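You operate a simulated robot arm through the tools that you are given. There is no shell and no other tool.

You run a simulated robot arm. Do the job below in one go: nothing can be reset, and whatever is moved stays where it is left.

TASK
End the test on the grey test valve and prove the teal test valve at high head.
Fine: test one shut before its red cap goes to its holder; four seconds or more dry, then shut.

The check looks at the end state, three seconds after you hand in, the way a careful person would. Anything else that was tipped, shoved, dropped, spilled or broken makes it a failure. A push-on lid holds only when it is set on centred and level and pressed home; a screw cap is set on level and turned clockwise until tight.

THE ROBOT
A 7-joint arm with a fingered hand, fixed in place. Base frame: the origin is at the foot of the arm, x ahead of it, y to its left, z up; the work surface is at about z = 0.8. Units: m, degrees, N and s.
With the tool pointing down near the work surface it reaches from about 0.24 to 0.68 m from the base axis. Its first joint turns from -69.0 to 172.0 degrees. Payload 3.4 kg.
Tool frame: the origin (TCP) lies between the finger pads and is the grasp point; the fingertips stand 0.025 m ahead of it; z points along the fingers, y is the line along which they close. The gripper opens to 0.088 m. The gripper's body begins 0.029 m behind the TCP. The gripper is a hand of 5 fingers: y runs from the thumb to the fingers, the wrist lies at [-0.013, -0.097, -0.162] in the tool frame, and closing takes about 1.5 s.
Orientation is that of the tool frame in the base frame, as a unit quaternion [w, x, y, z]. With the fingers straight down and the wrist toward the robot, the tool's x, y and z point along [0, 1, 0], [1, 0, 0] and [0, 0, -1] of the base frame.

THE INTERFACE
- The arm moves only by the tool move_arm. Its argument "rows" is a list of rows, each a list of 6 numbers: the shift along the base's x, y, z in m, then the turn, a rotation vector about the base's x, y, z in rad. In form: [[x, y, z, wx, wy, wz], ...]. A call has 1 to 20 rows; each row is the pose to reach, as a shift and turn from the pose commanded when the call began. "hand" is the gripper command, from -1 (fully open) to 1 (shut), values between in proportion, set as the call begins (left out, the last holds). Rows are played at 5 a second. More than 0.05 m and 8.6 degrees between two rows, or a gripper value outside its range, and nothing of the call is played. Where a pose cannot be reached the arm comes as near as it can. A force on the tool above 40 N (or 10 N above the force at the start of the call, whichever is more), or a blocked arm, ends the call early, and 0.2 s more pass. Each finger travels about 0.153 m/s and halts on what it meets, pressing with about 27 N; the grip force reading is that of the motor and also rises with nothing between the fingers. The clock runs only during rows and for 0.2 s after the last one: add rows that repeat a pose to give the fingers time. The reply holds the time, the measured pose of the TCP, the force on the tool along the base axes, the opening and the grip force, in the units named above and with some noise, with the torque about the TCP (base axes, N m) and any sound that the robot's microphone picked up, and new pictures: "pictures" is both (left out), scene, wrist or none.
- Cameras (640 x 400 px; columns grow to the right, rows downward): "scene" is fixed at [0.2204, 0.5, 1.5657]; the picture's right is [-0.91, -0.41, 0.00], its down [-0.24, 0.52, -0.82] and it looks along [0.34, -0.75, -0.57] (base axes); focal length 329 px, centre (320, 200). "wrist" rides on the gripper at [0.059, -0.079, -0.105] in the tool frame; the picture's right is [-0.73, 0.32, -0.61], its down [-0.62, -0.68, 0.38] and it looks along [-0.29, 0.66, 0.70] (tool axes); focal length 234 px, centre (320, 200). There is no depth. A picture from a camera that has moved, and an enlarged one, comes with that camera's place and axes in the base frame and with its lens.
- raise_lower(by): slides the trunk up (or, below 0, down) by that many m; the arm rides with it, the base frame stays. It gives what a move gives, with no picture.
- set_fingers(index, middle, ring, little, thumb_bend, thumb_turn): sets how far each is bent, from 0 (flat) to 1 (curled in); at 0.3 the hand is open as for a grip, at 0.7 the pads meet at the TCP. One left out holds its place. A second passes; each finger stops where it meets its share of the squeeze, and holds until it gets a number again. A gripper value or a shape takes the hand back. It gives what a move gives, with no picture; readings hold the bend of each and the force on index, middle, ring, little, thumb and palm. thumb_turn goes from beside the hand (0) to across from the fingers (1), as for a grip.
- hand_shape(shape): the hand has 5 fingers and takes this shape, open, in about a second: jaw (thumb against the fingers, like two jaws); tri (thumb and two fingers); tip (a fingertip pinch); poke (one finger out to press); point (the index stretched); flat (the hand flat); cup (the hand cupped); fist (a fist). The gripper value then closes the fingers along that shape, each until it touches; the sizes above hold for jaw. It gives what a move gives, with no picture.
- enlarge(camera, box): a new picture of the part [left, top, right, bottom] of that camera's present view, enlarged. It takes no simulated time.
- close_job(): hands the job in; it is judged then, once.

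Places have to be worked out from the pictures, the camera data and where the tool is seen. Open the gripper and draw the arm clear of the work before you hand the job in, unless the task says otherwise.

The tools are called after "Call:" by a JSON object that holds its "op" and its "data". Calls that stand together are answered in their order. move_arm: Moves the arm, as the interface text tells. Its arguments: {"type":"object","properties":{"rows":{"type":"array","items":{"type":"array","items":{"type":"number"}}},"hand":{"type":"number"},"pictures":{"type":"string","enum":["both","scene","wrist","none"]}},"required":["rows"]} The other tools are called the same way: raise_lower (by) slides the trunk up or down; hand_shape (shape) gives the hand a shape; set_fingers (index, middle, ring, little, thumb_bend, thumb_turn) moves the fingers one by one; enlarge (camera, box) takes an enlarged picture of a part of a camera's view; close_job () hands the job in.

At the start:

```text
time_s: 0.0
ee_pos: [0.4645, -0.2906, 1.1648]
tool_rot: [-0.001, 0.707, 0.707, 0.0]
force: [0.4, 0.2, -0.2]
wrist_torque: [0.0, 0.0, -0.02]
gripper_width: 0.0878
finger_force: 0.1
shape: jaw
bend: [0.3, 0.3, 0.3, 0.3, 0.3, 0.98]
finger forces: [0.1, 0.0, 0.0, 0.1, 0.1, 0.0]
trunk travel left (down, up): [-0.675, 0.265]
```

scene: 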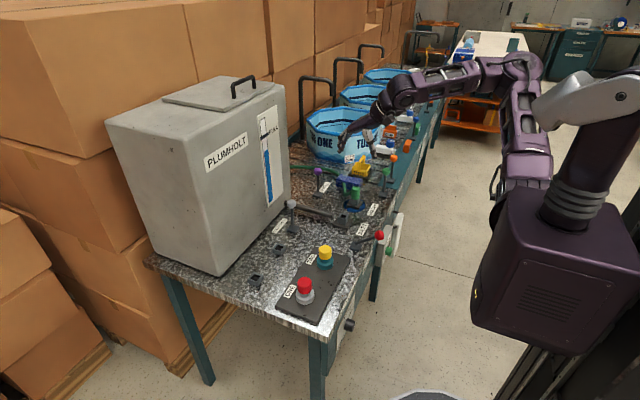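
wrist: 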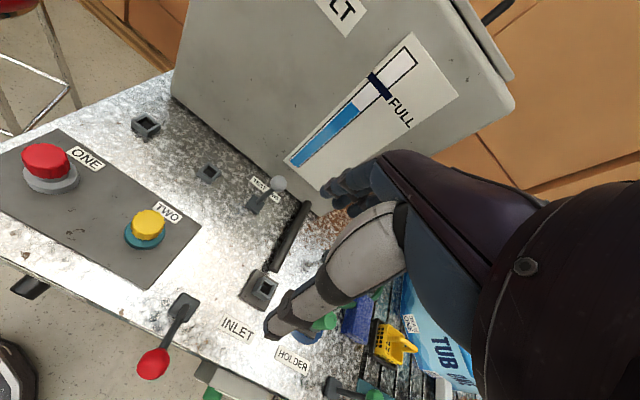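

The pictures show a bench with a tank (level gauge), valves, labels and a panel with two capped things. I'll enlarge the views to read the labels before moving anything.

Call:
{"op": "enlarge", "data": {"camera": "scene", "box": [230, 180, 410, 340]}}

Call:
{"op": "enlarge", "data": {"camera": "scene", "box": [290, 60, 450, 200]}}

Call:
{"op": "enlarge", "data": {"camera": "wrist", "box": [0, 100, 320, 300]}}

Call:
{"op": "enlarge", "data": {"camera": "wrist", "box": [120, 230, 480, 400]}}

```text
2.50 times, centred on (320, 260) of scene
camera zoom: at [0.2204, 0.5, 1.5657], right [-0.91, -0.41, 0.0], down [-0.24, 0.52, -0.82], along [0.34, -0.75, -0.57], focal length 823 px, centre (320, 50)
```

zoom: 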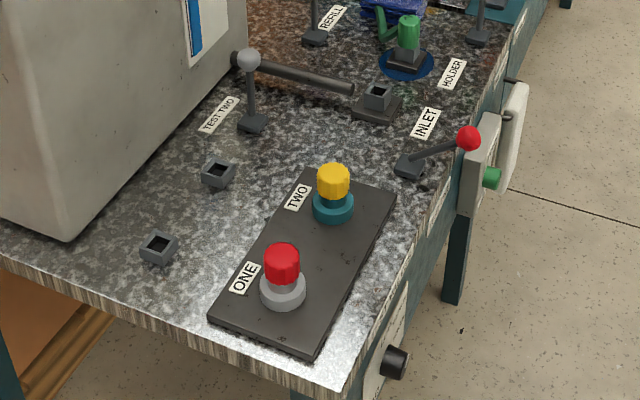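

```text
2.86 times, centred on (370, 130) of scene
camera zoom: at [0.2204, 0.5, 1.5657], right [-0.91, -0.41, 0.0], down [-0.24, 0.52, -0.82], along [0.34, -0.75, -0.57], focal length 941 px, centre (177, 400)
```

zoom: 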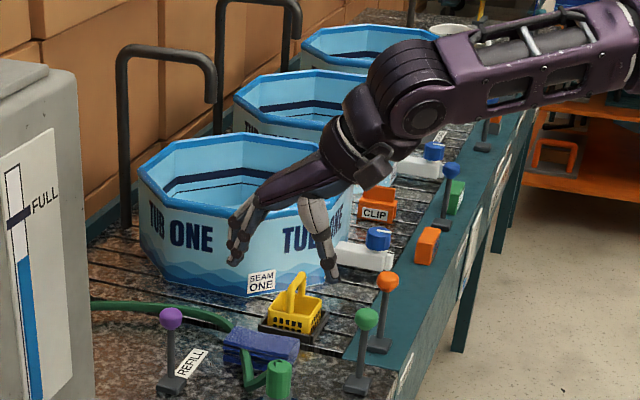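

```text
2.00 times, centred on (160, 200) of wrist
camera zoom: at [0.3869, -0.2311, 1.2707], right [0.32, -0.73, 0.61], down [-0.68, -0.62, -0.38], along [0.66, -0.29, -0.7], focal length 468 px, centre (640, 200)
```

zoom: 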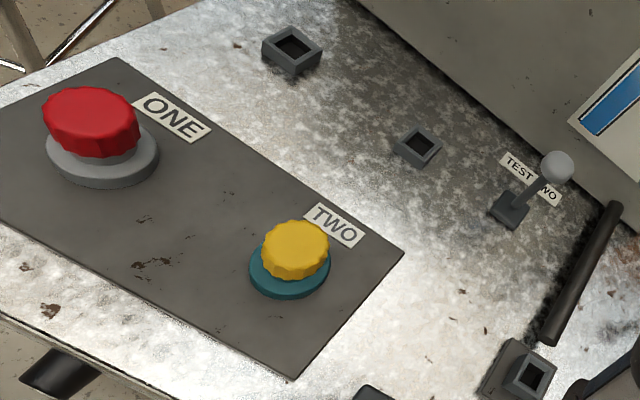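

```text
1.78 times, centred on (300, 315) of wrist
camera zoom: at [0.3869, -0.2311, 1.2707], right [0.32, -0.73, 0.61], down [-0.68, -0.62, -0.38], along [0.66, -0.29, -0.7], focal length 416 px, centre (356, -4)
```

zoom: 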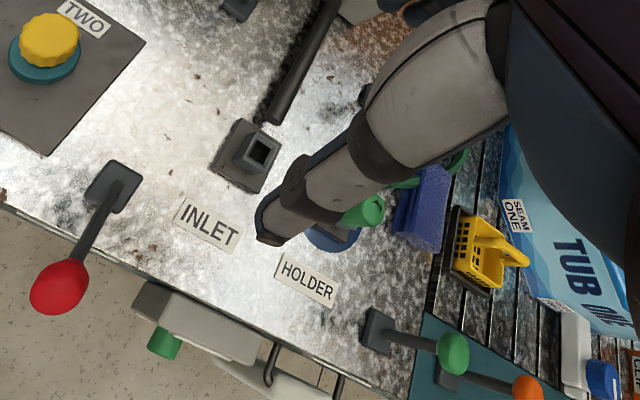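

I'll zoom further into individual fixtures and the front of the bench for labels.

Call:
{"op": "enlarge", "data": {"camera": "scene", "box": [320, 280, 380, 400]}}

Call:
{"op": "enlarge", "data": {"camera": "scene", "box": [350, 195, 430, 265]}}

Call:
{"op": "enlarge", "data": {"camera": "scene", "box": [300, 160, 400, 230]}}

Call:
{"op": "enlarge", "data": {"camera": "scene", "box": [260, 180, 360, 250]}}

Call:
{"op": "enlarge", "data": {"camera": "scene", "box": [200, 90, 300, 220]}}

Call:
{"op": "enlarge", "data": {"camera": "scene", "box": [260, 230, 360, 320]}}

```text
3.33 times, centred on (350, 340) of scene
camera zoom: at [0.2204, 0.5, 1.5657], right [-0.91, -0.41, 0.0], down [-0.24, 0.52, -0.82], along [0.34, -0.75, -0.57], focal length 1098 px, centre (220, -267)
```

zoom: 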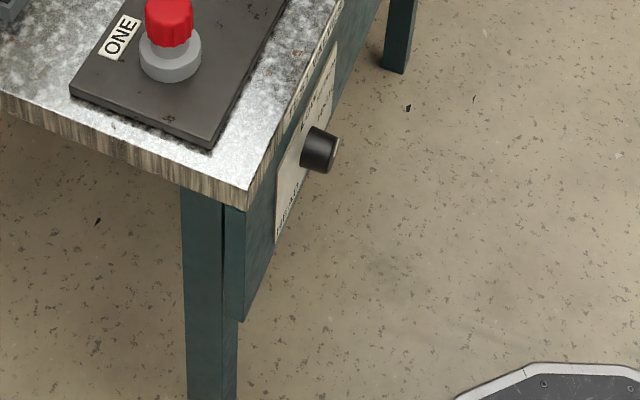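

```text
5.71 times, centred on (390, 230) of scene
camera zoom: at [0.2204, 0.5, 1.5657], right [-0.91, -0.41, 0.0], down [-0.24, 0.52, -0.82], along [0.34, -0.75, -0.57], focal length 1882 px, centre (-80, 29)
```

zoom: 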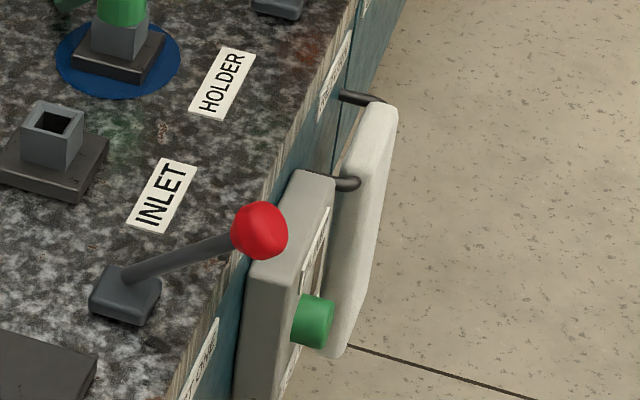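

```text
5.71 times, centred on (350, 195) of scene
camera zoom: at [0.2204, 0.5, 1.5657], right [-0.91, -0.41, 0.0], down [-0.24, 0.52, -0.82], along [0.34, -0.75, -0.57], focal length 1882 px, centre (149, 229)
```

zoom: 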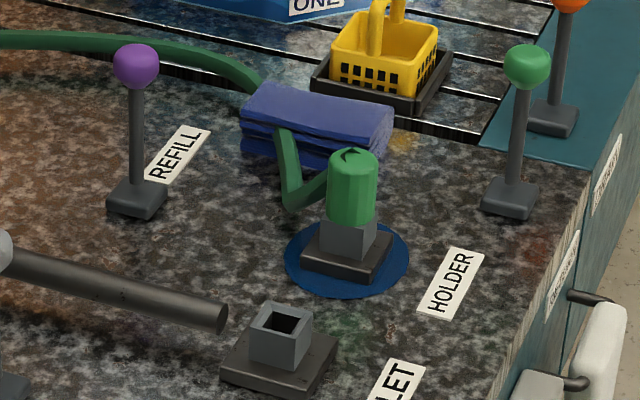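

```text
5.71 times, centred on (310, 215) of scene
camera zoom: at [0.2204, 0.5, 1.5657], right [-0.91, -0.41, 0.0], down [-0.24, 0.52, -0.82], along [0.34, -0.75, -0.57], focal length 1882 px, centre (377, 114)
```

zoom: 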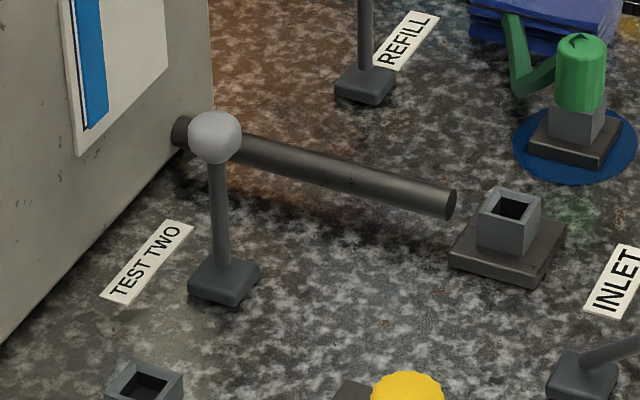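

```text
3.08 times, centred on (250, 155) of scene
camera zoom: at [0.2204, 0.5, 1.5657], right [-0.91, -0.41, 0.0], down [-0.24, 0.52, -0.82], along [0.34, -0.75, -0.57], focal length 1013 px, centre (535, 338)
```

zoom: 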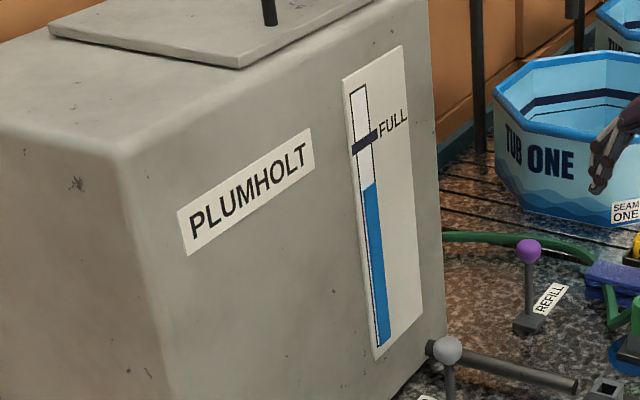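

```text
4.44 times, centred on (310, 275) of scene
camera zoom: at [0.2204, 0.5, 1.5657], right [-0.91, -0.41, 0.0], down [-0.24, 0.52, -0.82], along [0.34, -0.75, -0.57], focal length 1464 px, centre (364, -133)
```

zoom: 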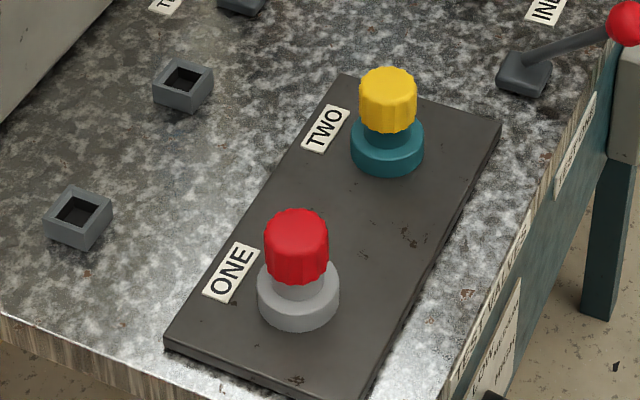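

Front-edge labels exist ("TEST ONE" by the red lever, "TEST VALVES", a head selector by the black knob), but aren't readable from here. I'll draw the hand back toward the robot to view the bench's front face with the wrist camera.

Call:
{"op": "move_arm", "data": {"rows": [[-0.035, 0.02, 0, 0, 0, 0], [-0.07, 0.04, 0, 0, 0, 0], [-0.105, 0.06, 0, 0, 0, 0], [-0.14, 0.08, 0, 0, 0, 0], [-0.175, 0.1, 0, 0, 0, 0], [-0.2, 0.12, 0, 0, -0.1, 0], [-0.2, 0.12, 0, 0, -0.2, 0], [-0.2, 0.12, 0, 0, -0.3, 0]]}}

```text
time_s: 1.8
ee_pos: [0.3169, -0.1903, 1.2688]
tool_rot: [0.106, 0.699, 0.699, 0.106]
force: [0.1, 0.6, 1.0]
wrist_torque: [0.01, 0.01, -0.01]
gripper_width: 0.0877
finger_force: 0.2
shape: jaw
bend: [0.3, 0.3, 0.3, 0.3, 0.3, 0.98]
finger forces: [0.1, 0.0, 0.0, 0.1, 0.0, 0.0]
out of reach, approached as far as the arm can: row 4, 5, 6, 7, 8
trunk travel left (down, up): [-0.675, 0.265]
camera wrist: at [0.2114, -0.1321, 1.3466], right [0.13, -0.73, 0.68], down [-0.54, -0.62, -0.57], along [0.83, -0.29, -0.47], focal length 234 px, centre (320, 200)
```

scene: 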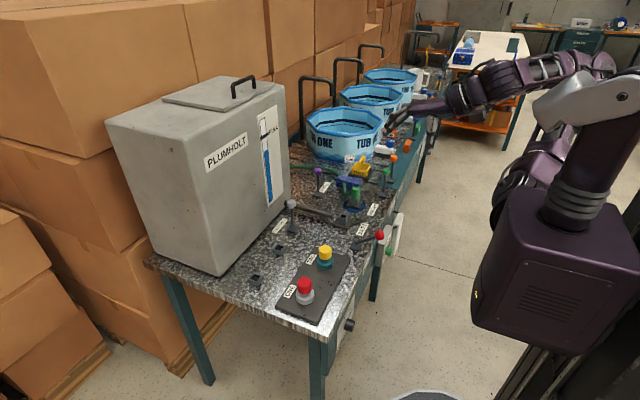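
wrist: 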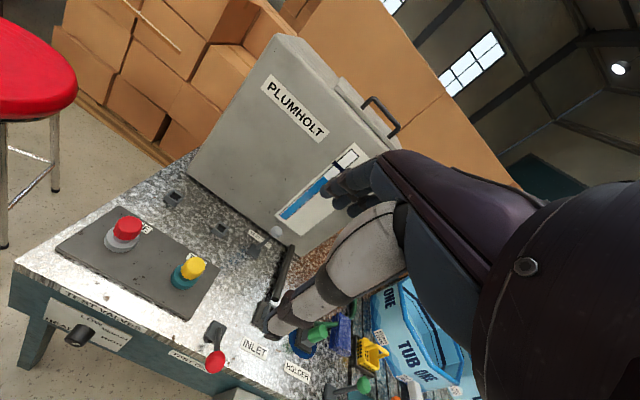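

The front face is now partly visible; enlarge it.

Call:
{"op": "enlarge", "data": {"camera": "wrist", "box": [0, 260, 260, 400]}}

Call:
{"op": "enlarge", "data": {"camera": "wrist", "box": [30, 280, 140, 360]}}

Call:
{"op": "enlarge", "data": {"camera": "wrist", "box": [160, 320, 330, 400]}}

```text
2.46 times, centred on (130, 330) of wrist
camera zoom: at [0.2114, -0.1321, 1.3466], right [0.13, -0.73, 0.68], down [-0.54, -0.62, -0.57], along [0.83, -0.29, -0.47], focal length 576 px, centre (788, -120)
```

zoom: 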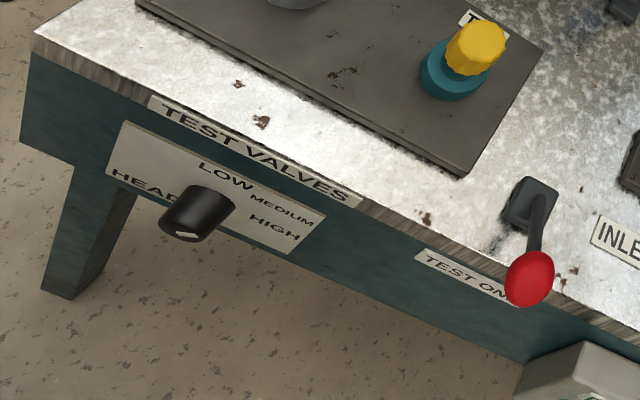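

```text
5.00 times, centred on (85, 320) of wrist
camera zoom: at [0.2114, -0.1321, 1.3466], right [0.13, -0.73, 0.68], down [-0.54, -0.62, -0.57], along [0.83, -0.29, -0.47], focal length 1171 px, centre (1495, -400)
```

zoom: 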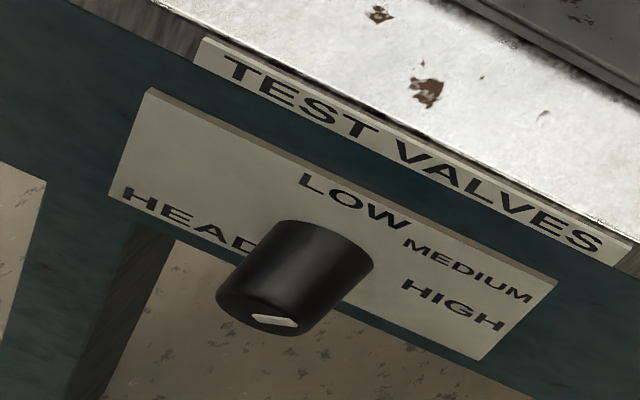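

```text
3.76 times, centred on (245, 360) of wrist
camera zoom: at [0.2114, -0.1321, 1.3466], right [0.13, -0.73, 0.68], down [-0.54, -0.62, -0.57], along [0.83, -0.29, -0.47], focal length 882 px, centre (602, -402)
```

zoom: 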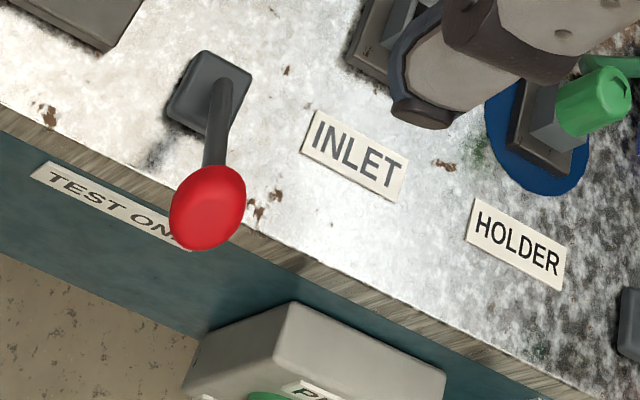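

The head knob reads LOW / MEDIUM / HIGH, the red lever is TEST ONE (thrown toward the robot, looks open), and TEST TWO's lever is upright. I'll return the hand to vertical and go lower over the valves for close views.

Call:
{"op": "move_arm", "data": {"rows": [[0.04, 0.0, 0, 0, 0.1, 0], [0.08, 0.0, 0, 0, 0.2, 0], [0.12, 0.0, 0, 0, 0.3, 0], [0.15, 0.0, 0, 0, 0.3, 0]], "pictures": "none"}}

```text
time_s: 2.8
ee_pos: [0.472, -0.1913, 1.2657]
tool_rot: [-0.001, 0.706, 0.709, 0.0]
force: [0.0, 0.5, 0.0]
wrist_torque: [-0.01, 0.03, 0.0]
gripper_width: 0.0878
finger_force: 0.1
shape: jaw
bend: [0.3, 0.3, 0.3, 0.3, 0.3, 0.98]
finger forces: [0.0, 0.0, 0.1, 0.1, 0.0, 0.1]
trunk travel left (down, up): [-0.675, 0.265]
```

The commanded pose is re-based on the actual one, good. Descending to look at valve TWO, sockets and caps close up.

Call:
{"op": "move_arm", "data": {"rows": [[-0.007, 0.008, -0.045, 0, 0, 0], [-0.014, 0.016, -0.09, 0, 0, 0], [-0.021, 0.024, -0.135, 0, 0, 0], [-0.028, 0.032, -0.18, 0, 0, 0], [-0.035, 0.04, -0.22, 0, 0, 0], [-0.04, 0.05, -0.255, 0, 0, 0]]}}

```text
time_s: 4.2
ee_pos: [0.4314, -0.1402, 1.0085]
tool_rot: [-0.001, 0.707, 0.707, 0.0]
force: [-0.4, -0.1, -0.2]
wrist_torque: [0.03, 0.03, 0.01]
gripper_width: 0.0876
finger_force: 0.1
shape: jaw
bend: [0.3, 0.3, 0.3, 0.3, 0.3, 0.98]
finger forces: [0.0, 0.0, 0.0, 0.1, 0.0, 0.0]
trunk travel left (down, up): [-0.675, 0.265]
camera wrist: at [0.3548, -0.0814, 1.1147], right [0.32, -0.73, 0.61], down [-0.68, -0.62, -0.38], along [0.66, -0.29, -0.7], focal length 234 px, centre (320, 200)
```

scene: 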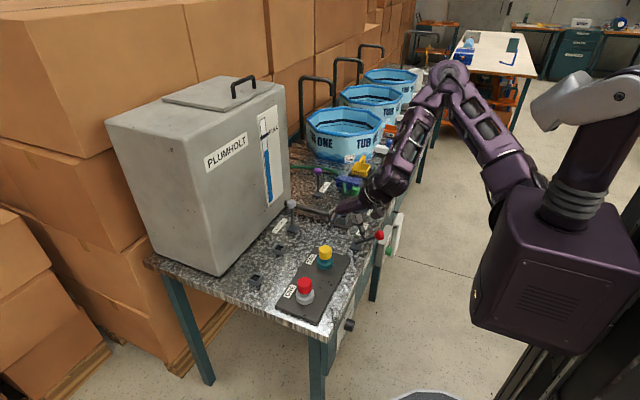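
wrist: 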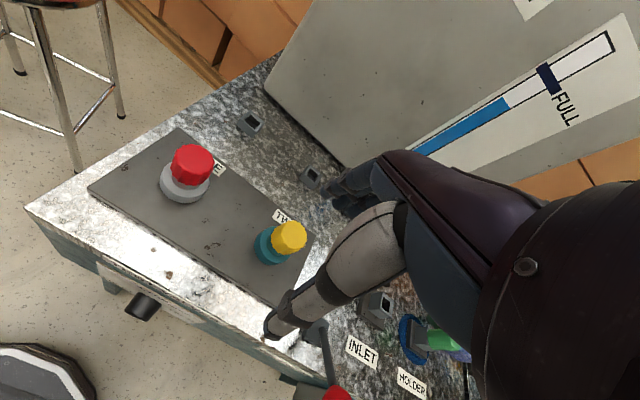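

Call:
{"op": "enlarge", "data": {"camera": "wrist", "box": [150, 100, 330, 280]}}

Call:
{"op": "enlarge", "data": {"camera": "wrist", "box": [220, 100, 340, 200]}}

Call:
{"op": "enlarge", "data": {"camera": "wrist", "box": [140, 130, 240, 210]}}

Call:
{"op": "enlarge", "data": {"camera": "wrist", "box": [90, 250, 210, 340]}}

Call:
{"op": "enlarge", "data": {"camera": "wrist", "box": [240, 200, 340, 280]}}

```text
2.22 times, centred on (240, 190) of wrist
camera zoom: at [0.3548, -0.0814, 1.1147], right [0.32, -0.73, 0.61], down [-0.68, -0.62, -0.38], along [0.66, -0.29, -0.7], focal length 520 px, centre (498, 222)
```

zoom: 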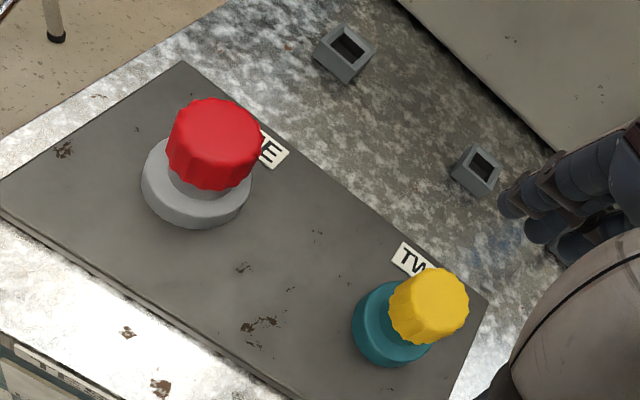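

```text
4.00 times, centred on (280, 150) of wrist
camera zoom: at [0.3548, -0.0814, 1.1147], right [0.32, -0.73, 0.61], down [-0.68, -0.62, -0.38], along [0.66, -0.29, -0.7], focal length 937 px, centre (480, 400)
```

zoom: 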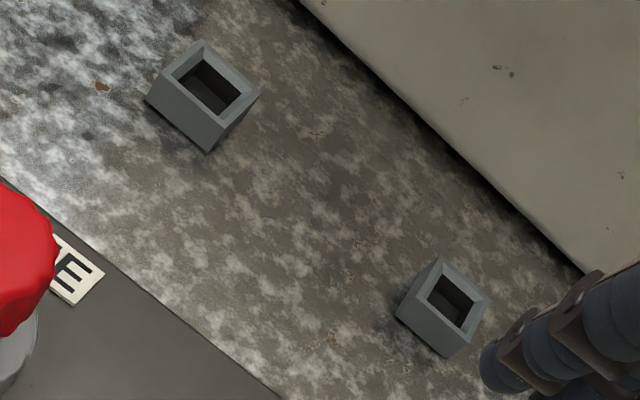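

```text
5.00 times, centred on (190, 170) of wrist
camera zoom: at [0.3548, -0.0814, 1.1147], right [0.32, -0.73, 0.61], down [-0.68, -0.62, -0.38], along [0.66, -0.29, -0.7], focal length 1171 px, centre (970, 350)
```

zoom: 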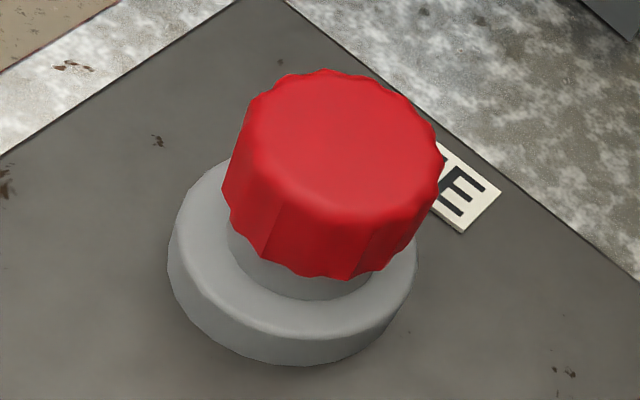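

```text
4.44 times, centred on (150, 295) of wrist
camera zoom: at [0.3548, -0.0814, 1.1147], right [0.32, -0.73, 0.61], down [-0.68, -0.62, -0.38], along [0.66, -0.29, -0.7], focal length 1041 px, centre (1076, -222)
```

zoom: 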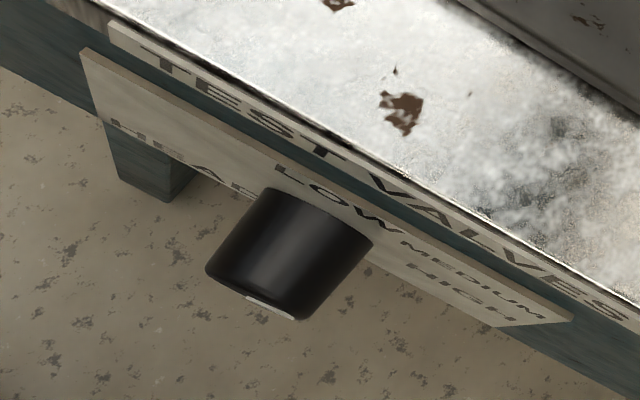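

```text
5.00 times, centred on (290, 240) of wrist
camera zoom: at [0.3548, -0.0814, 1.1147], right [0.32, -0.73, 0.61], down [-0.68, -0.62, -0.38], along [0.66, -0.29, -0.7], focal length 1171 px, centre (470, 0)
```

zoom: 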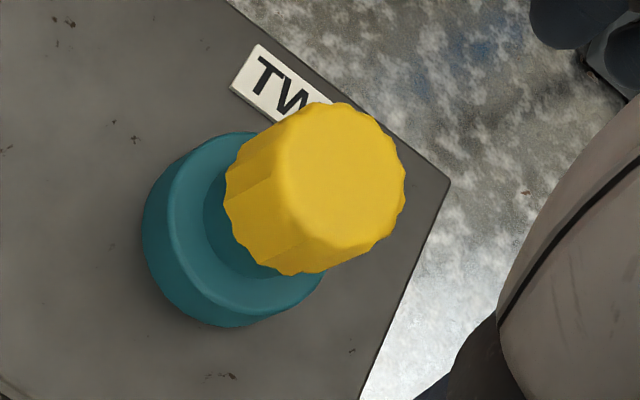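

Both caps sit centred on their collars, and each has a square holder behind it (red's at about (0.67,-0.03)). Triangulating gives the red TEST ONE ball at about (0.375,-0.285,0.893), leaning toward the robot. TEST TWO's ball is upright at (0.681,-0.283,0.92). I'll move sideways to view the box with the green button and the other front labels.

Call:
{"op": "move_arm", "data": {"rows": [[-0.01, -0.03, 0.03, 0, 0, 0], [-0.02, -0.06, 0.06, 0, 0, 0], [-0.03, -0.09, 0.09, 0, 0, 0]]}}

Call:
{"op": "enlarge", "data": {"camera": "wrist", "box": [160, 260, 340, 400]}}

Call:
{"op": "enlarge", "data": {"camera": "wrist", "box": [0, 180, 200, 320]}}

```text
time_s: 5.0
ee_pos: [0.3989, -0.2302, 1.0995]
tool_rot: [-0.001, 0.707, 0.707, 0.001]
force: [-0.5, 0.0, 0.3]
wrist_torque: [0.02, -0.01, -0.03]
gripper_width: 0.0878
finger_force: 0.2
shape: jaw
bend: [0.3, 0.3, 0.3, 0.3, 0.3, 0.98]
finger forces: [0.0, 0.1, 0.0, 0.0, 0.0, 0.1]
trunk travel left (down, up): [-0.675, 0.265]
camera wrist: at [0.3213, -0.1718, 1.2059], right [0.32, -0.73, 0.61], down [-0.68, -0.62, -0.39], along [0.66, -0.29, -0.7], focal length 234 px, centre (320, 200)
```

scene: 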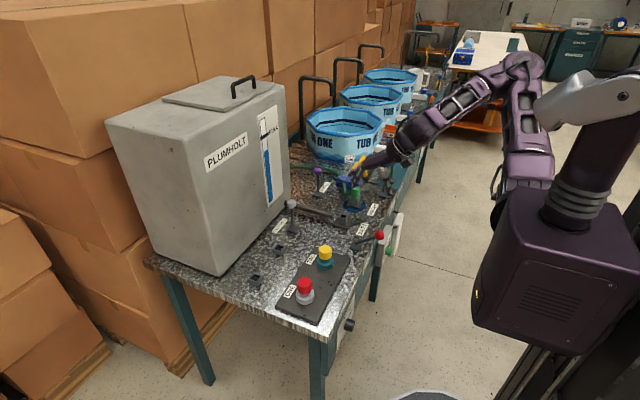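
wrist: 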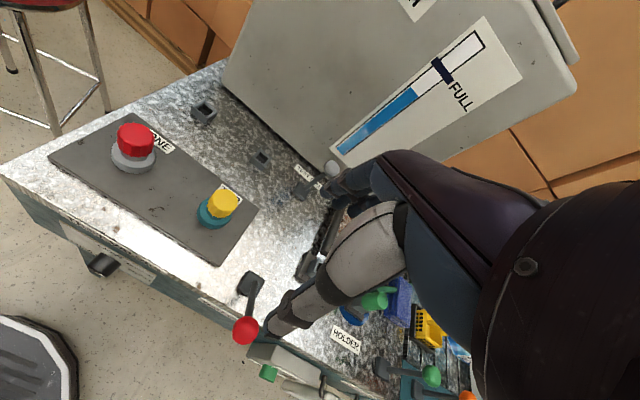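

```text
2.86 times, centred on (250, 330) of wrist
camera zoom: at [0.3213, -0.1718, 1.2059], right [0.32, -0.73, 0.61], down [-0.68, -0.62, -0.39], along [0.66, -0.29, -0.7], focal length 669 px, centre (520, -171)
```

zoom: 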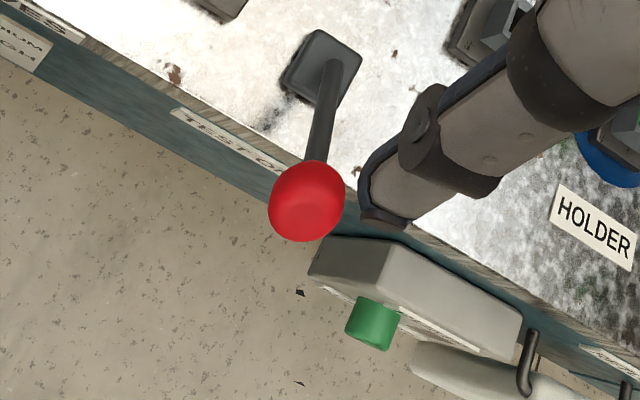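

```text
2.86 times, centred on (100, 250) of wrist
camera zoom: at [0.3213, -0.1718, 1.2059], right [0.32, -0.73, 0.61], down [-0.68, -0.62, -0.39], along [0.66, -0.29, -0.7], focal length 669 px, centre (949, 57)
```

zoom: 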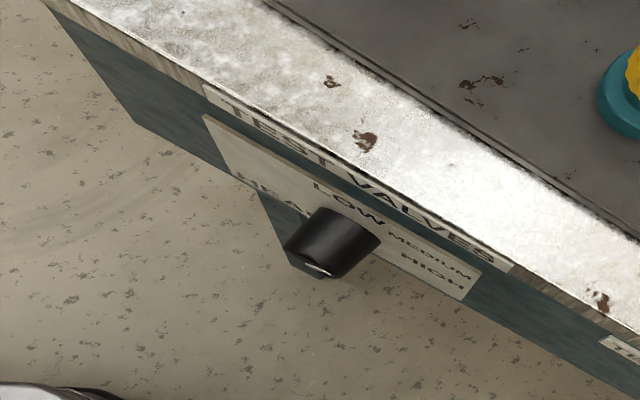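

The box on the front is a pump-style box with a green button, not obviously part of this task. I'm close to the TEST ONE lever, so I'll shut it first: straddle the red ball with a part-open hand (thumb on the robot side).

Call:
{"op": "move_arm", "data": {"rows": [[-0.007, -0.028, -0.03, 0, 0, 0], [-0.014, -0.055, -0.06, 0, 0, 0], [-0.014, -0.055, -0.09, 0, 0, 0], [-0.014, -0.055, -0.11, 0, 0, 0]], "hand": -0.3}}

Call:
{"op": "enlarge", "data": {"camera": "scene", "box": [330, 170, 430, 250]}}

```text
time_s: 6.0
ee_pos: [0.3876, -0.2869, 0.9893]
tool_rot: [-0.001, 0.706, 0.708, 0.001]
force: [-0.4, -0.6, -0.3]
wrist_torque: [0.01, 0.01, 0.0]
gripper_width: 0.0575
finger_force: 0.1
shape: jaw
bend: [0.28, 0.39, 0.35, 0.36, 0.61, 1.0]
finger forces: [0.0, 0.1, 0.1, 0.1, 0.0, 0.0]
trunk travel left (down, up): [-0.675, 0.265]
camera wrist: at [0.31, -0.2285, 1.0957], right [0.32, -0.73, 0.61], down [-0.68, -0.62, -0.38], along [0.66, -0.29, -0.7], focal length 234 px, centre (320, 200)
```

scene: 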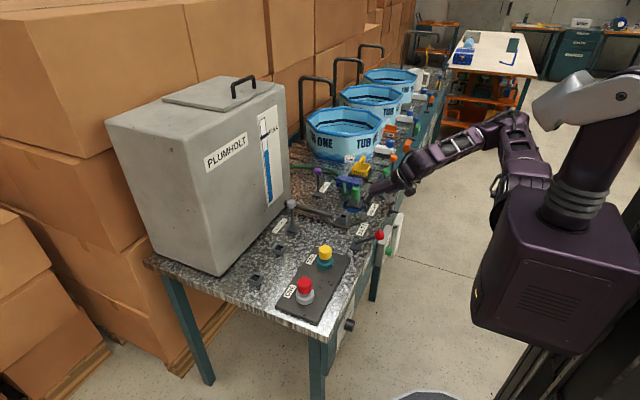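
wrist: 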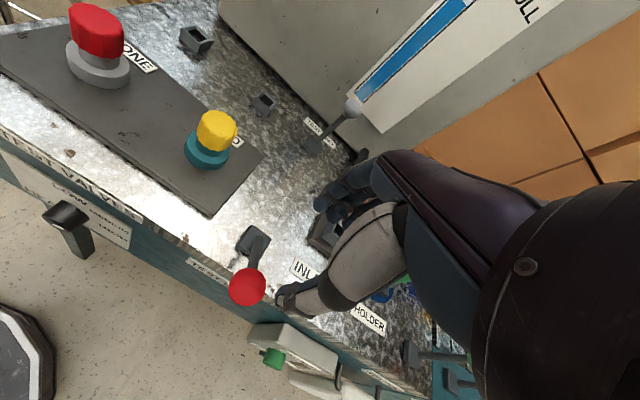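

```text
5.00 times, centred on (380, 210) of scene
camera zoom: at [0.2204, 0.5, 1.5657], right [-0.91, -0.41, 0.0], down [-0.24, 0.52, -0.82], along [0.34, -0.75, -0.57], focal length 1647 px, centre (20, 150)
```

zoom: 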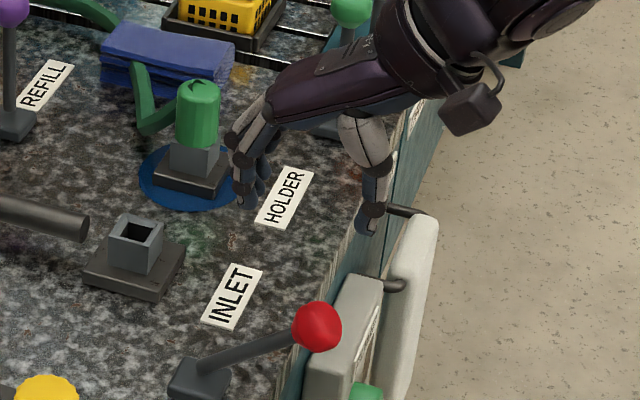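

The lever ball is just below and slightly robot-side of the grasp centre; I'll shift 12 mm back toward the robot, then descend around it.

Call:
{"op": "move_arm", "data": {"rows": [[-0.014, 0.001, 0, 0, 0, 0], [-0.014, 0.001, -0.03, 0, 0, 0], [-0.014, 0.001, -0.06, 0, 0, 0], [-0.014, 0.001, -0.09, 0, 0, 0], [-0.014, 0.001, -0.09, 0, 0, 0]]}}

Call:
{"op": "enlarge", "data": {"camera": "scene", "box": [330, 190, 430, 270]}}

Call:
{"op": "enlarge", "data": {"camera": "wrist", "box": [220, 200, 400, 340]}}

Call:
{"op": "enlarge", "data": {"camera": "wrist", "box": [0, 80, 180, 220]}}

```text
time_s: 7.2
ee_pos: [0.3737, -0.2848, 0.8986]
tool_rot: [0.001, 0.707, 0.707, -0.001]
force: [0.5, 0.0, 0.9]
wrist_torque: [0.01, 0.02, 0.01]
gripper_width: 0.0575
finger_force: 0.0
shape: jaw
bend: [0.28, 0.39, 0.35, 0.36, 0.61, 1.0]
finger forces: [0.0, 0.0, 0.0, 0.0, 0.1, 0.0]
trunk travel left (down, up): [-0.675, 0.265]
camera wrist: at [0.296, -0.226, 1.0042], right [0.32, -0.73, 0.61], down [-0.68, -0.62, -0.38], along [0.66, -0.29, -0.7], focal length 234 px, centre (320, 200)
```

scene: 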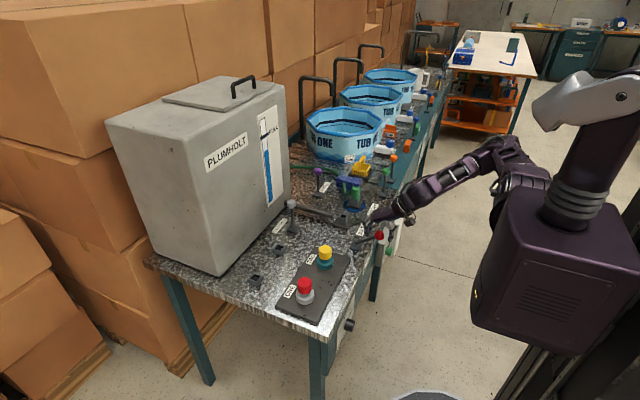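
wrist: 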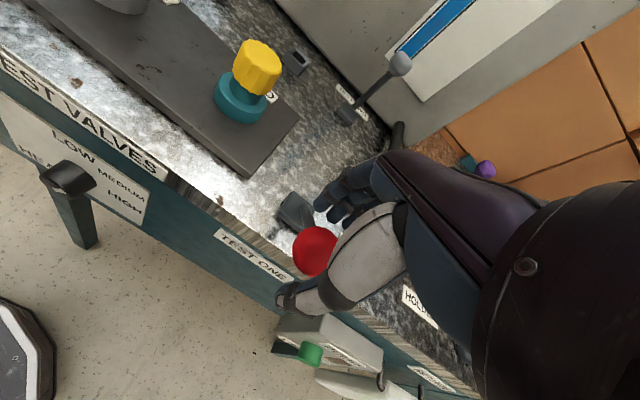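

```text
5.00 times, centred on (380, 230) of scene
camera zoom: at [0.2204, 0.5, 1.5657], right [-0.91, -0.41, 0.0], down [-0.24, 0.52, -0.82], along [0.34, -0.75, -0.57], focal length 1647 px, centre (20, 50)
```

zoom: 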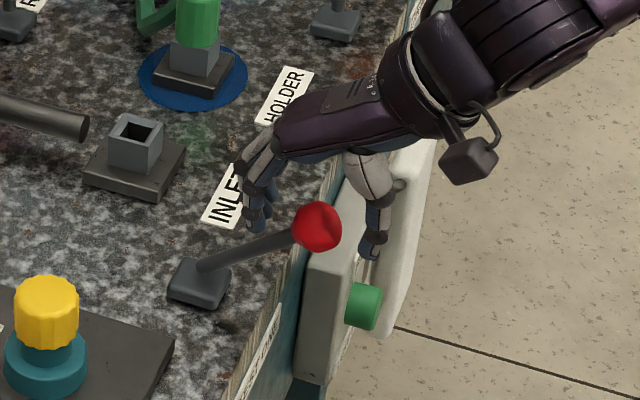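

```text
2.86 times, centred on (310, 270) of wrist
camera zoom: at [0.296, -0.226, 1.0042], right [0.32, -0.73, 0.61], down [-0.68, -0.62, -0.38], along [0.66, -0.29, -0.7], focal length 669 px, centre (349, 0)
```

zoom: 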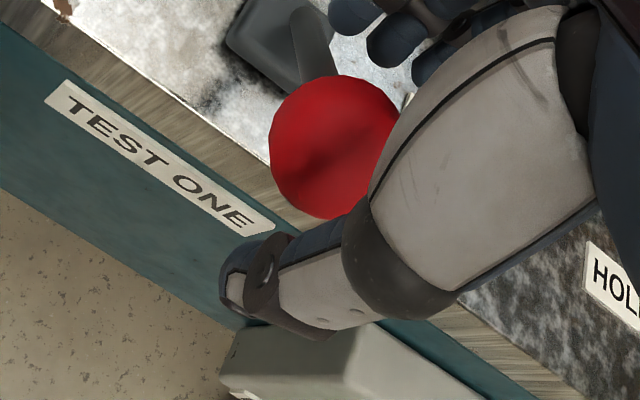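

```text
2.86 times, centred on (90, 150) of wrist
camera zoom: at [0.296, -0.226, 1.0042], right [0.32, -0.73, 0.61], down [-0.68, -0.62, -0.38], along [0.66, -0.29, -0.7], focal length 669 px, centre (977, 343)
```

zoom: 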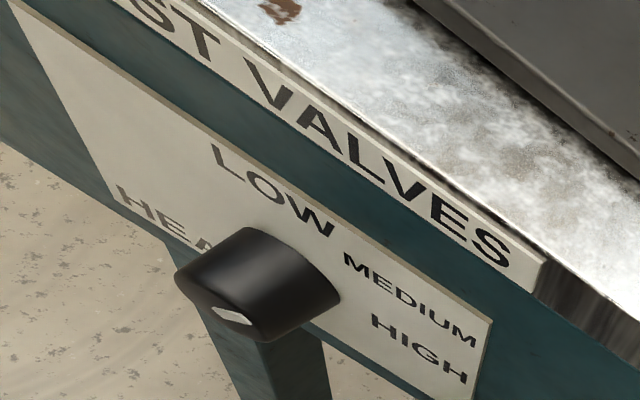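

The ball sits between thumb and fingers. Pushing along +x on the lever's arc to upright; the thumb will carry the ball.

Call:
{"op": "move_arm", "data": {"rows": [[0.016, 0, 0.006, 0, 0, 0], [0.031, 0, 0.012, 0, 0, 0], [0.048, 0, 0.02, 0, 0, 0], [0.066, 0, 0.025, 0, 0, 0], [0.077, 0, 0.027, 0, 0, 0], [0.086, 0, 0.027, 0, 0, 0]]}}

Call:
{"op": "enlarge", "data": {"camera": "scene", "box": [310, 180, 430, 270]}}

```text
time_s: 8.6
ee_pos: [0.4579, -0.2845, 0.9272]
tool_rot: [0.001, 0.707, 0.707, 0.0]
force: [0.1, -0.2, -1.1]
wrist_torque: [-0.01, 0.0, 0.0]
gripper_width: 0.0577
finger_force: 0.0
shape: jaw
bend: [0.28, 0.39, 0.35, 0.36, 0.61, 1.0]
finger forces: [0.0, 0.0, 0.0, 0.0, 0.0, 0.1]
trunk travel left (down, up): [-0.675, 0.265]
camera wrist: at [0.3815, -0.2258, 1.0331], right [0.32, -0.73, 0.61], down [-0.68, -0.62, -0.38], along [0.66, -0.29, -0.7], focal length 234 px, centre (320, 200)
```

scene: 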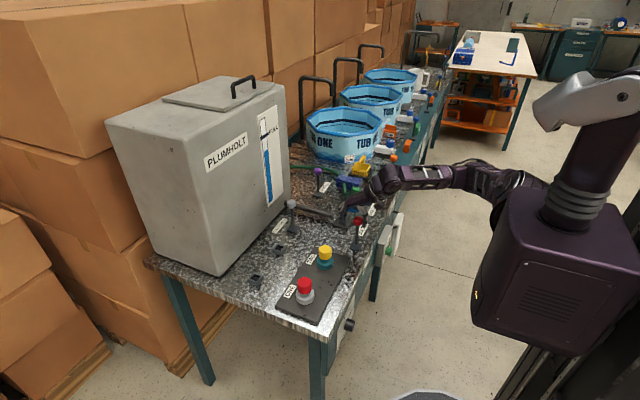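
wrist: 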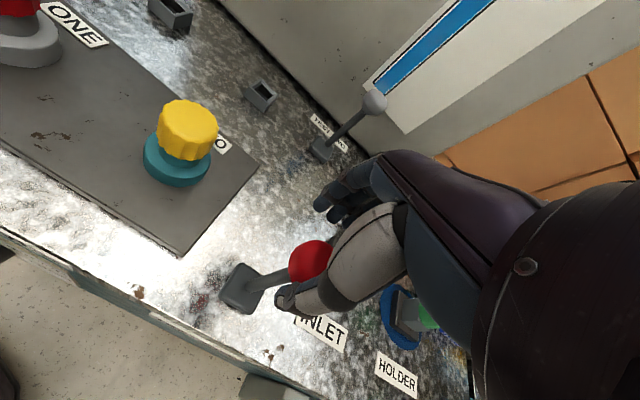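

```text
4.44 times, centred on (370, 225) of scene
camera zoom: at [0.2204, 0.5, 1.5657], right [-0.91, -0.41, 0.0], down [-0.24, 0.52, -0.82], along [0.34, -0.75, -0.57], focal length 1464 px, centre (98, 89)
```

zoom: 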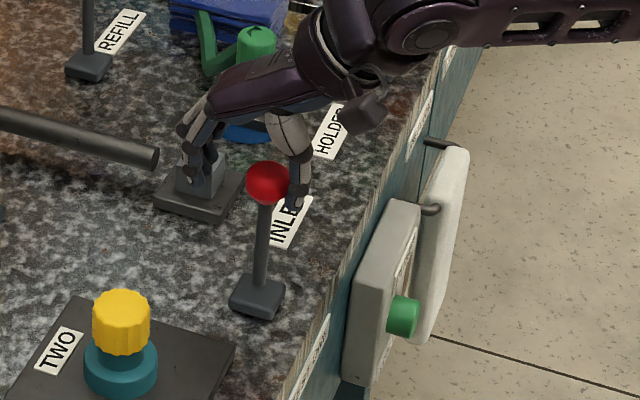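

The red lever is upright with almost no force. A small extra nudge will confirm it is at its shut stop.

Call:
{"op": "move_arm", "data": {"rows": [[0.004, 0, 0, 0, 0, 0], [0.008, 0, 0, 0, 0, 0]], "pictures": "none"}}

Call:
{"op": "enlarge", "data": {"camera": "scene", "box": [310, 180, 430, 270]}}

```text
time_s: 9.2
ee_pos: [0.4664, -0.2855, 0.9277]
tool_rot: [-0.001, 0.707, 0.707, 0.0]
force: [-4.1, 0.6, -1.4]
wrist_torque: [0.04, 0.06, -0.06]
gripper_width: 0.0603
finger_force: 0.1
shape: jaw
bend: [0.28, 0.39, 0.35, 0.36, 0.57, 0.99]
finger forces: [0.0, 0.0, 0.0, 0.0, 4.3, 0.0]
trunk travel left (down, up): [-0.675, 0.265]
```

```text
4.44 times, centred on (370, 225) of scene
camera zoom: at [0.2204, 0.5, 1.5657], right [-0.91, -0.41, 0.0], down [-0.24, 0.52, -0.82], along [0.34, -0.75, -0.57], focal length 1464 px, centre (98, 89)
```

zoom: 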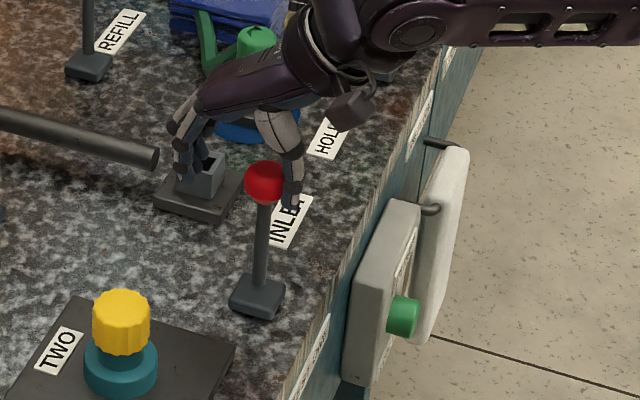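

TEST ONE is firmly upright against its stop (4 N on the thumb, no movement), so it is shut. Now backing off and rising, then going over the red cap (top centre about (0.504,-0.029,0.885)), with the hand yawed clockwise ready to unscrew.

Call:
{"op": "move_arm", "data": {"rows": [[-0.012, 0, 0, 0, 0, 0], [-0.012, 0, 0.045, 0, 0, 0], [-0.012, 0, 0.09, 0, 0, 0], [-0.004, 0.04, 0.11, 0, 0, -0.1], [0.004, 0.085, 0.11, 0, 0, -0.2], [0.012, 0.13, 0.11, 0, 0, -0.3], [0.02, 0.175, 0.11, 0, 0, -0.4], [0.029, 0.22, 0.1, 0, 0, -0.5], [0.037, 0.257, 0.08, 0, 0, -0.6]], "hand": -0.7}}

Call:
{"op": "enlarge", "data": {"camera": "scene", "box": [250, 200, 390, 320]}}

```text
time_s: 11.2
ee_pos: [0.504, -0.0254, 1.0085]
tool_rot: [0.001, 0.885, 0.466, -0.001]
force: [0.3, 0.0, -0.5]
wrist_torque: [-0.01, -0.01, -0.03]
gripper_width: 0.0748
finger_force: 0.0
shape: jaw
bend: [0.27, 0.33, 0.31, 0.32, 0.43, 0.99]
finger forces: [0.0, 0.0, 0.0, 0.0, 0.0, 0.0]
trunk travel left (down, up): [-0.675, 0.265]
camera wrist: at [0.4743, 0.0675, 1.1136], right [-0.15, -0.78, 0.61], down [-0.91, -0.13, -0.38], along [0.38, -0.61, -0.69], focal length 234 px, centre (320, 200)
```

scene: 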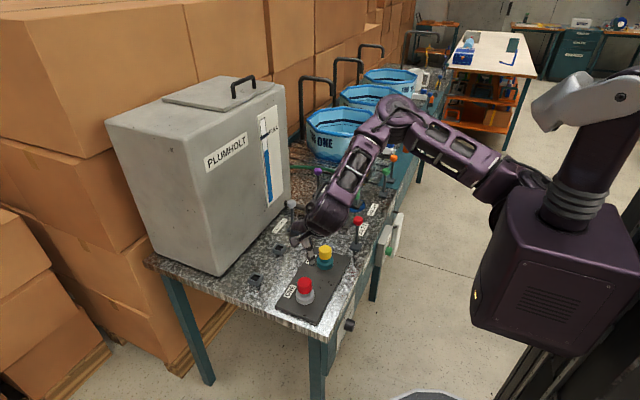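
wrist: 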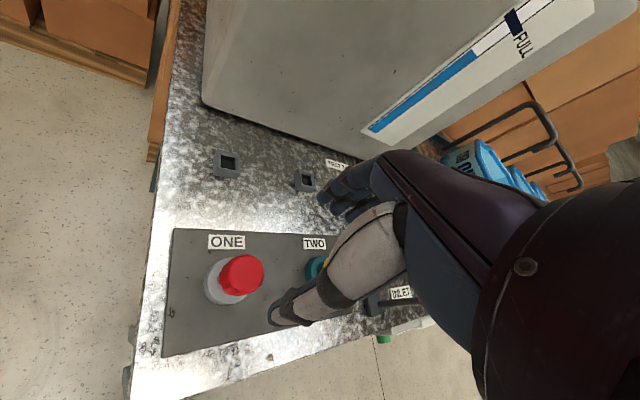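

```text
3.33 times, centred on (320, 260) of scene
camera zoom: at [0.2204, 0.5, 1.5657], right [-0.91, -0.41, 0.0], down [-0.24, 0.52, -0.82], along [0.34, -0.75, -0.57], focal length 1098 px, centre (320, 0)
```

zoom: 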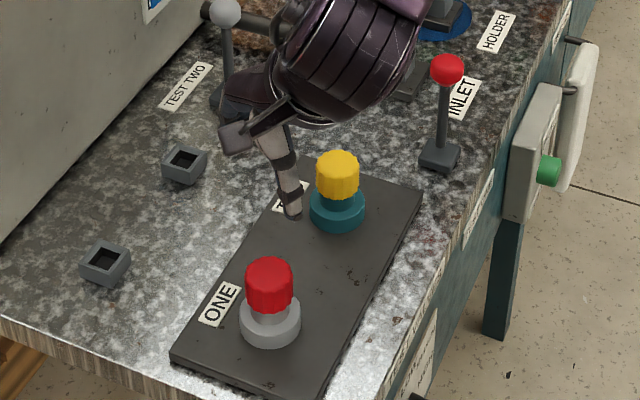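

The hand is centred above the red cap. Lowering to just above it to check alignment.

Call:
{"op": "move_arm", "data": {"rows": [[0, 0, -0.04, 0, 0, 0], [0, 0, -0.07, 0, 0, 0], [0, 0, -0.085, 0, 0, 0]]}}

Call:
{"op": "enlarge", "data": {"camera": "scene", "box": [270, 240, 350, 310]}}

Call:
{"op": "enlarge", "data": {"camera": "wrist", "box": [200, 200, 400, 380]}}

```text
time_s: 12.0
ee_pos: [0.5044, -0.0297, 0.9225]
tool_rot: [-0.001, 0.884, 0.467, 0.0]
force: [-0.2, 0.4, -0.5]
wrist_torque: [0.0, 0.0, 0.01]
gripper_width: 0.0746
finger_force: 0.0
shape: jaw
bend: [0.27, 0.33, 0.31, 0.32, 0.43, 0.99]
finger forces: [0.0, 0.0, 0.0, 0.1, 0.0, 0.1]
trunk travel left (down, up): [-0.675, 0.265]
camera wrist: at [0.4747, 0.0639, 1.0278], right [-0.14, -0.78, 0.61], down [-0.91, -0.13, -0.38], along [0.38, -0.61, -0.7], focal length 234 px, centre (320, 200)
```

scene: 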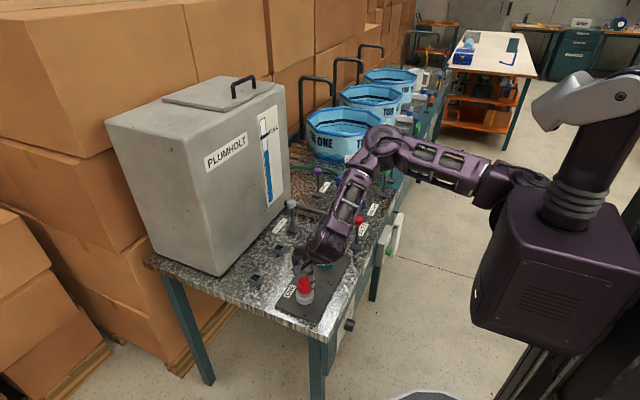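
wrist: 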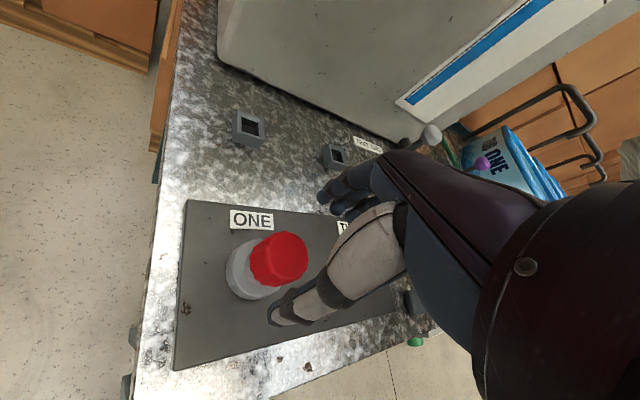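

```text
5.71 times, centred on (310, 275) of scene
camera zoom: at [0.2204, 0.5, 1.5657], right [-0.91, -0.41, 0.0], down [-0.24, 0.52, -0.82], along [0.34, -0.75, -0.57], focal length 1882 px, centre (377, -229)
```

zoom: 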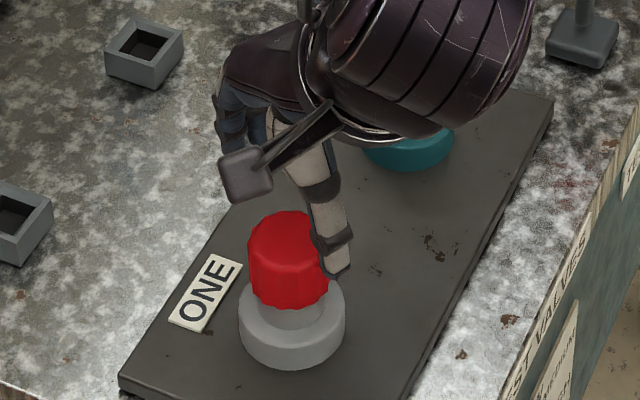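

```text
2.22 times, centred on (300, 290) of wrist
camera zoom: at [0.4747, 0.0639, 1.0278], right [-0.14, -0.78, 0.61], down [-0.91, -0.13, -0.38], along [0.38, -0.61, -0.7], focal length 520 px, centre (364, 0)
```

zoom: 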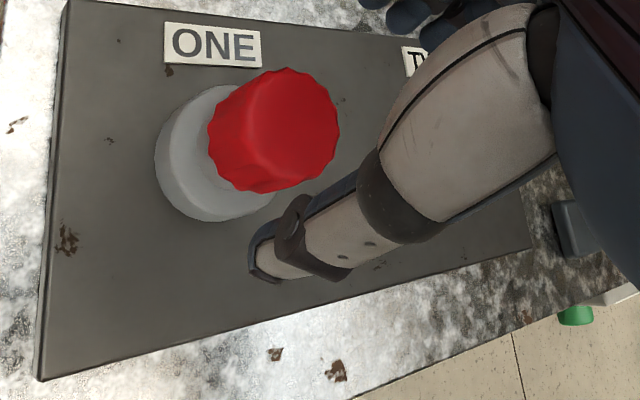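

The cap reads about 5–8 mm more to +y than the hand centre in the wrist view. I'll shift +5 mm in y, lower around the cap and close.

Call:
{"op": "move_arm", "data": {"rows": [[-0.001, 0.005, -0.01, 0, 0, 0], [-0.001, 0.005, -0.03, 0, 0, 0], [-0.001, 0.005, -0.05, 0, 0, 0]]}}

Call:
{"op": "enlarge", "data": {"camera": "scene", "box": [270, 250, 350, 320]}}

Call:
{"op": "enlarge", "data": {"camera": "wrist", "box": [200, 150, 400, 330]}}

```text
time_s: 12.8
ee_pos: [0.5045, -0.0234, 0.8726]
tool_rot: [0.0, 0.884, 0.467, 0.0]
force: [0.3, 0.3, -0.2]
wrist_torque: [-0.01, -0.03, -0.03]
gripper_width: 0.0747
finger_force: 0.1
shape: jaw
bend: [0.27, 0.33, 0.31, 0.32, 0.43, 0.99]
finger forces: [0.1, 0.0, 0.0, 0.1, 0.1, 0.1]
trunk travel left (down, up): [-0.675, 0.265]
camera wrist: at [0.4744, 0.0706, 0.9784], right [-0.14, -0.78, 0.61], down [-0.91, -0.13, -0.38], along [0.38, -0.61, -0.7], focal length 234 px, centre (320, 200)
```

scene: 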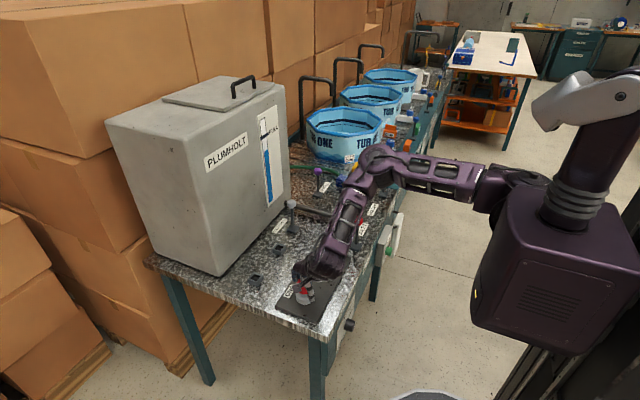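
wrist: 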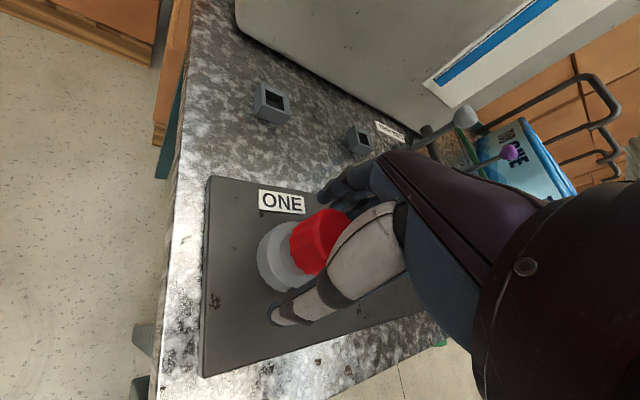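

```text
5.71 times, centred on (310, 285) of scene
camera zoom: at [0.2204, 0.5, 1.5657], right [-0.91, -0.41, 0.0], down [-0.24, 0.52, -0.82], along [0.34, -0.75, -0.57], focal length 1882 px, centre (377, -286)
```

zoom: 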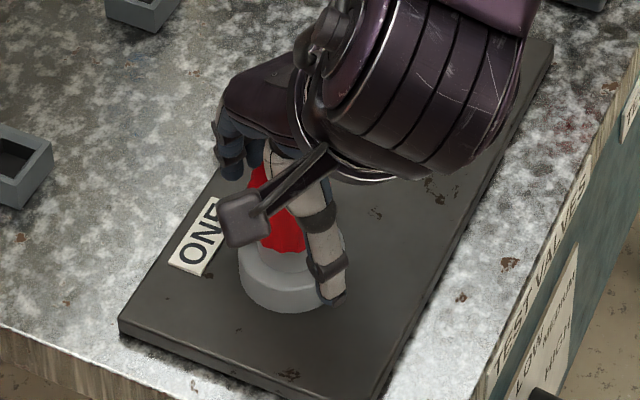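

```text
2.22 times, centred on (300, 240) of wrist
camera zoom: at [0.4744, 0.0706, 0.9784], right [-0.14, -0.78, 0.61], down [-0.91, -0.13, -0.38], along [0.38, -0.61, -0.7], focal length 520 px, centre (364, 111)
```

zoom: 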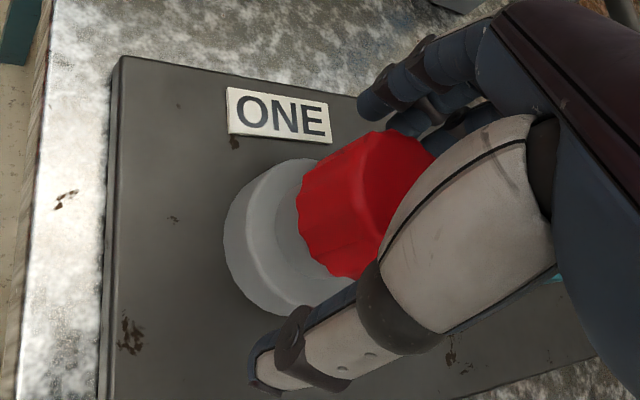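

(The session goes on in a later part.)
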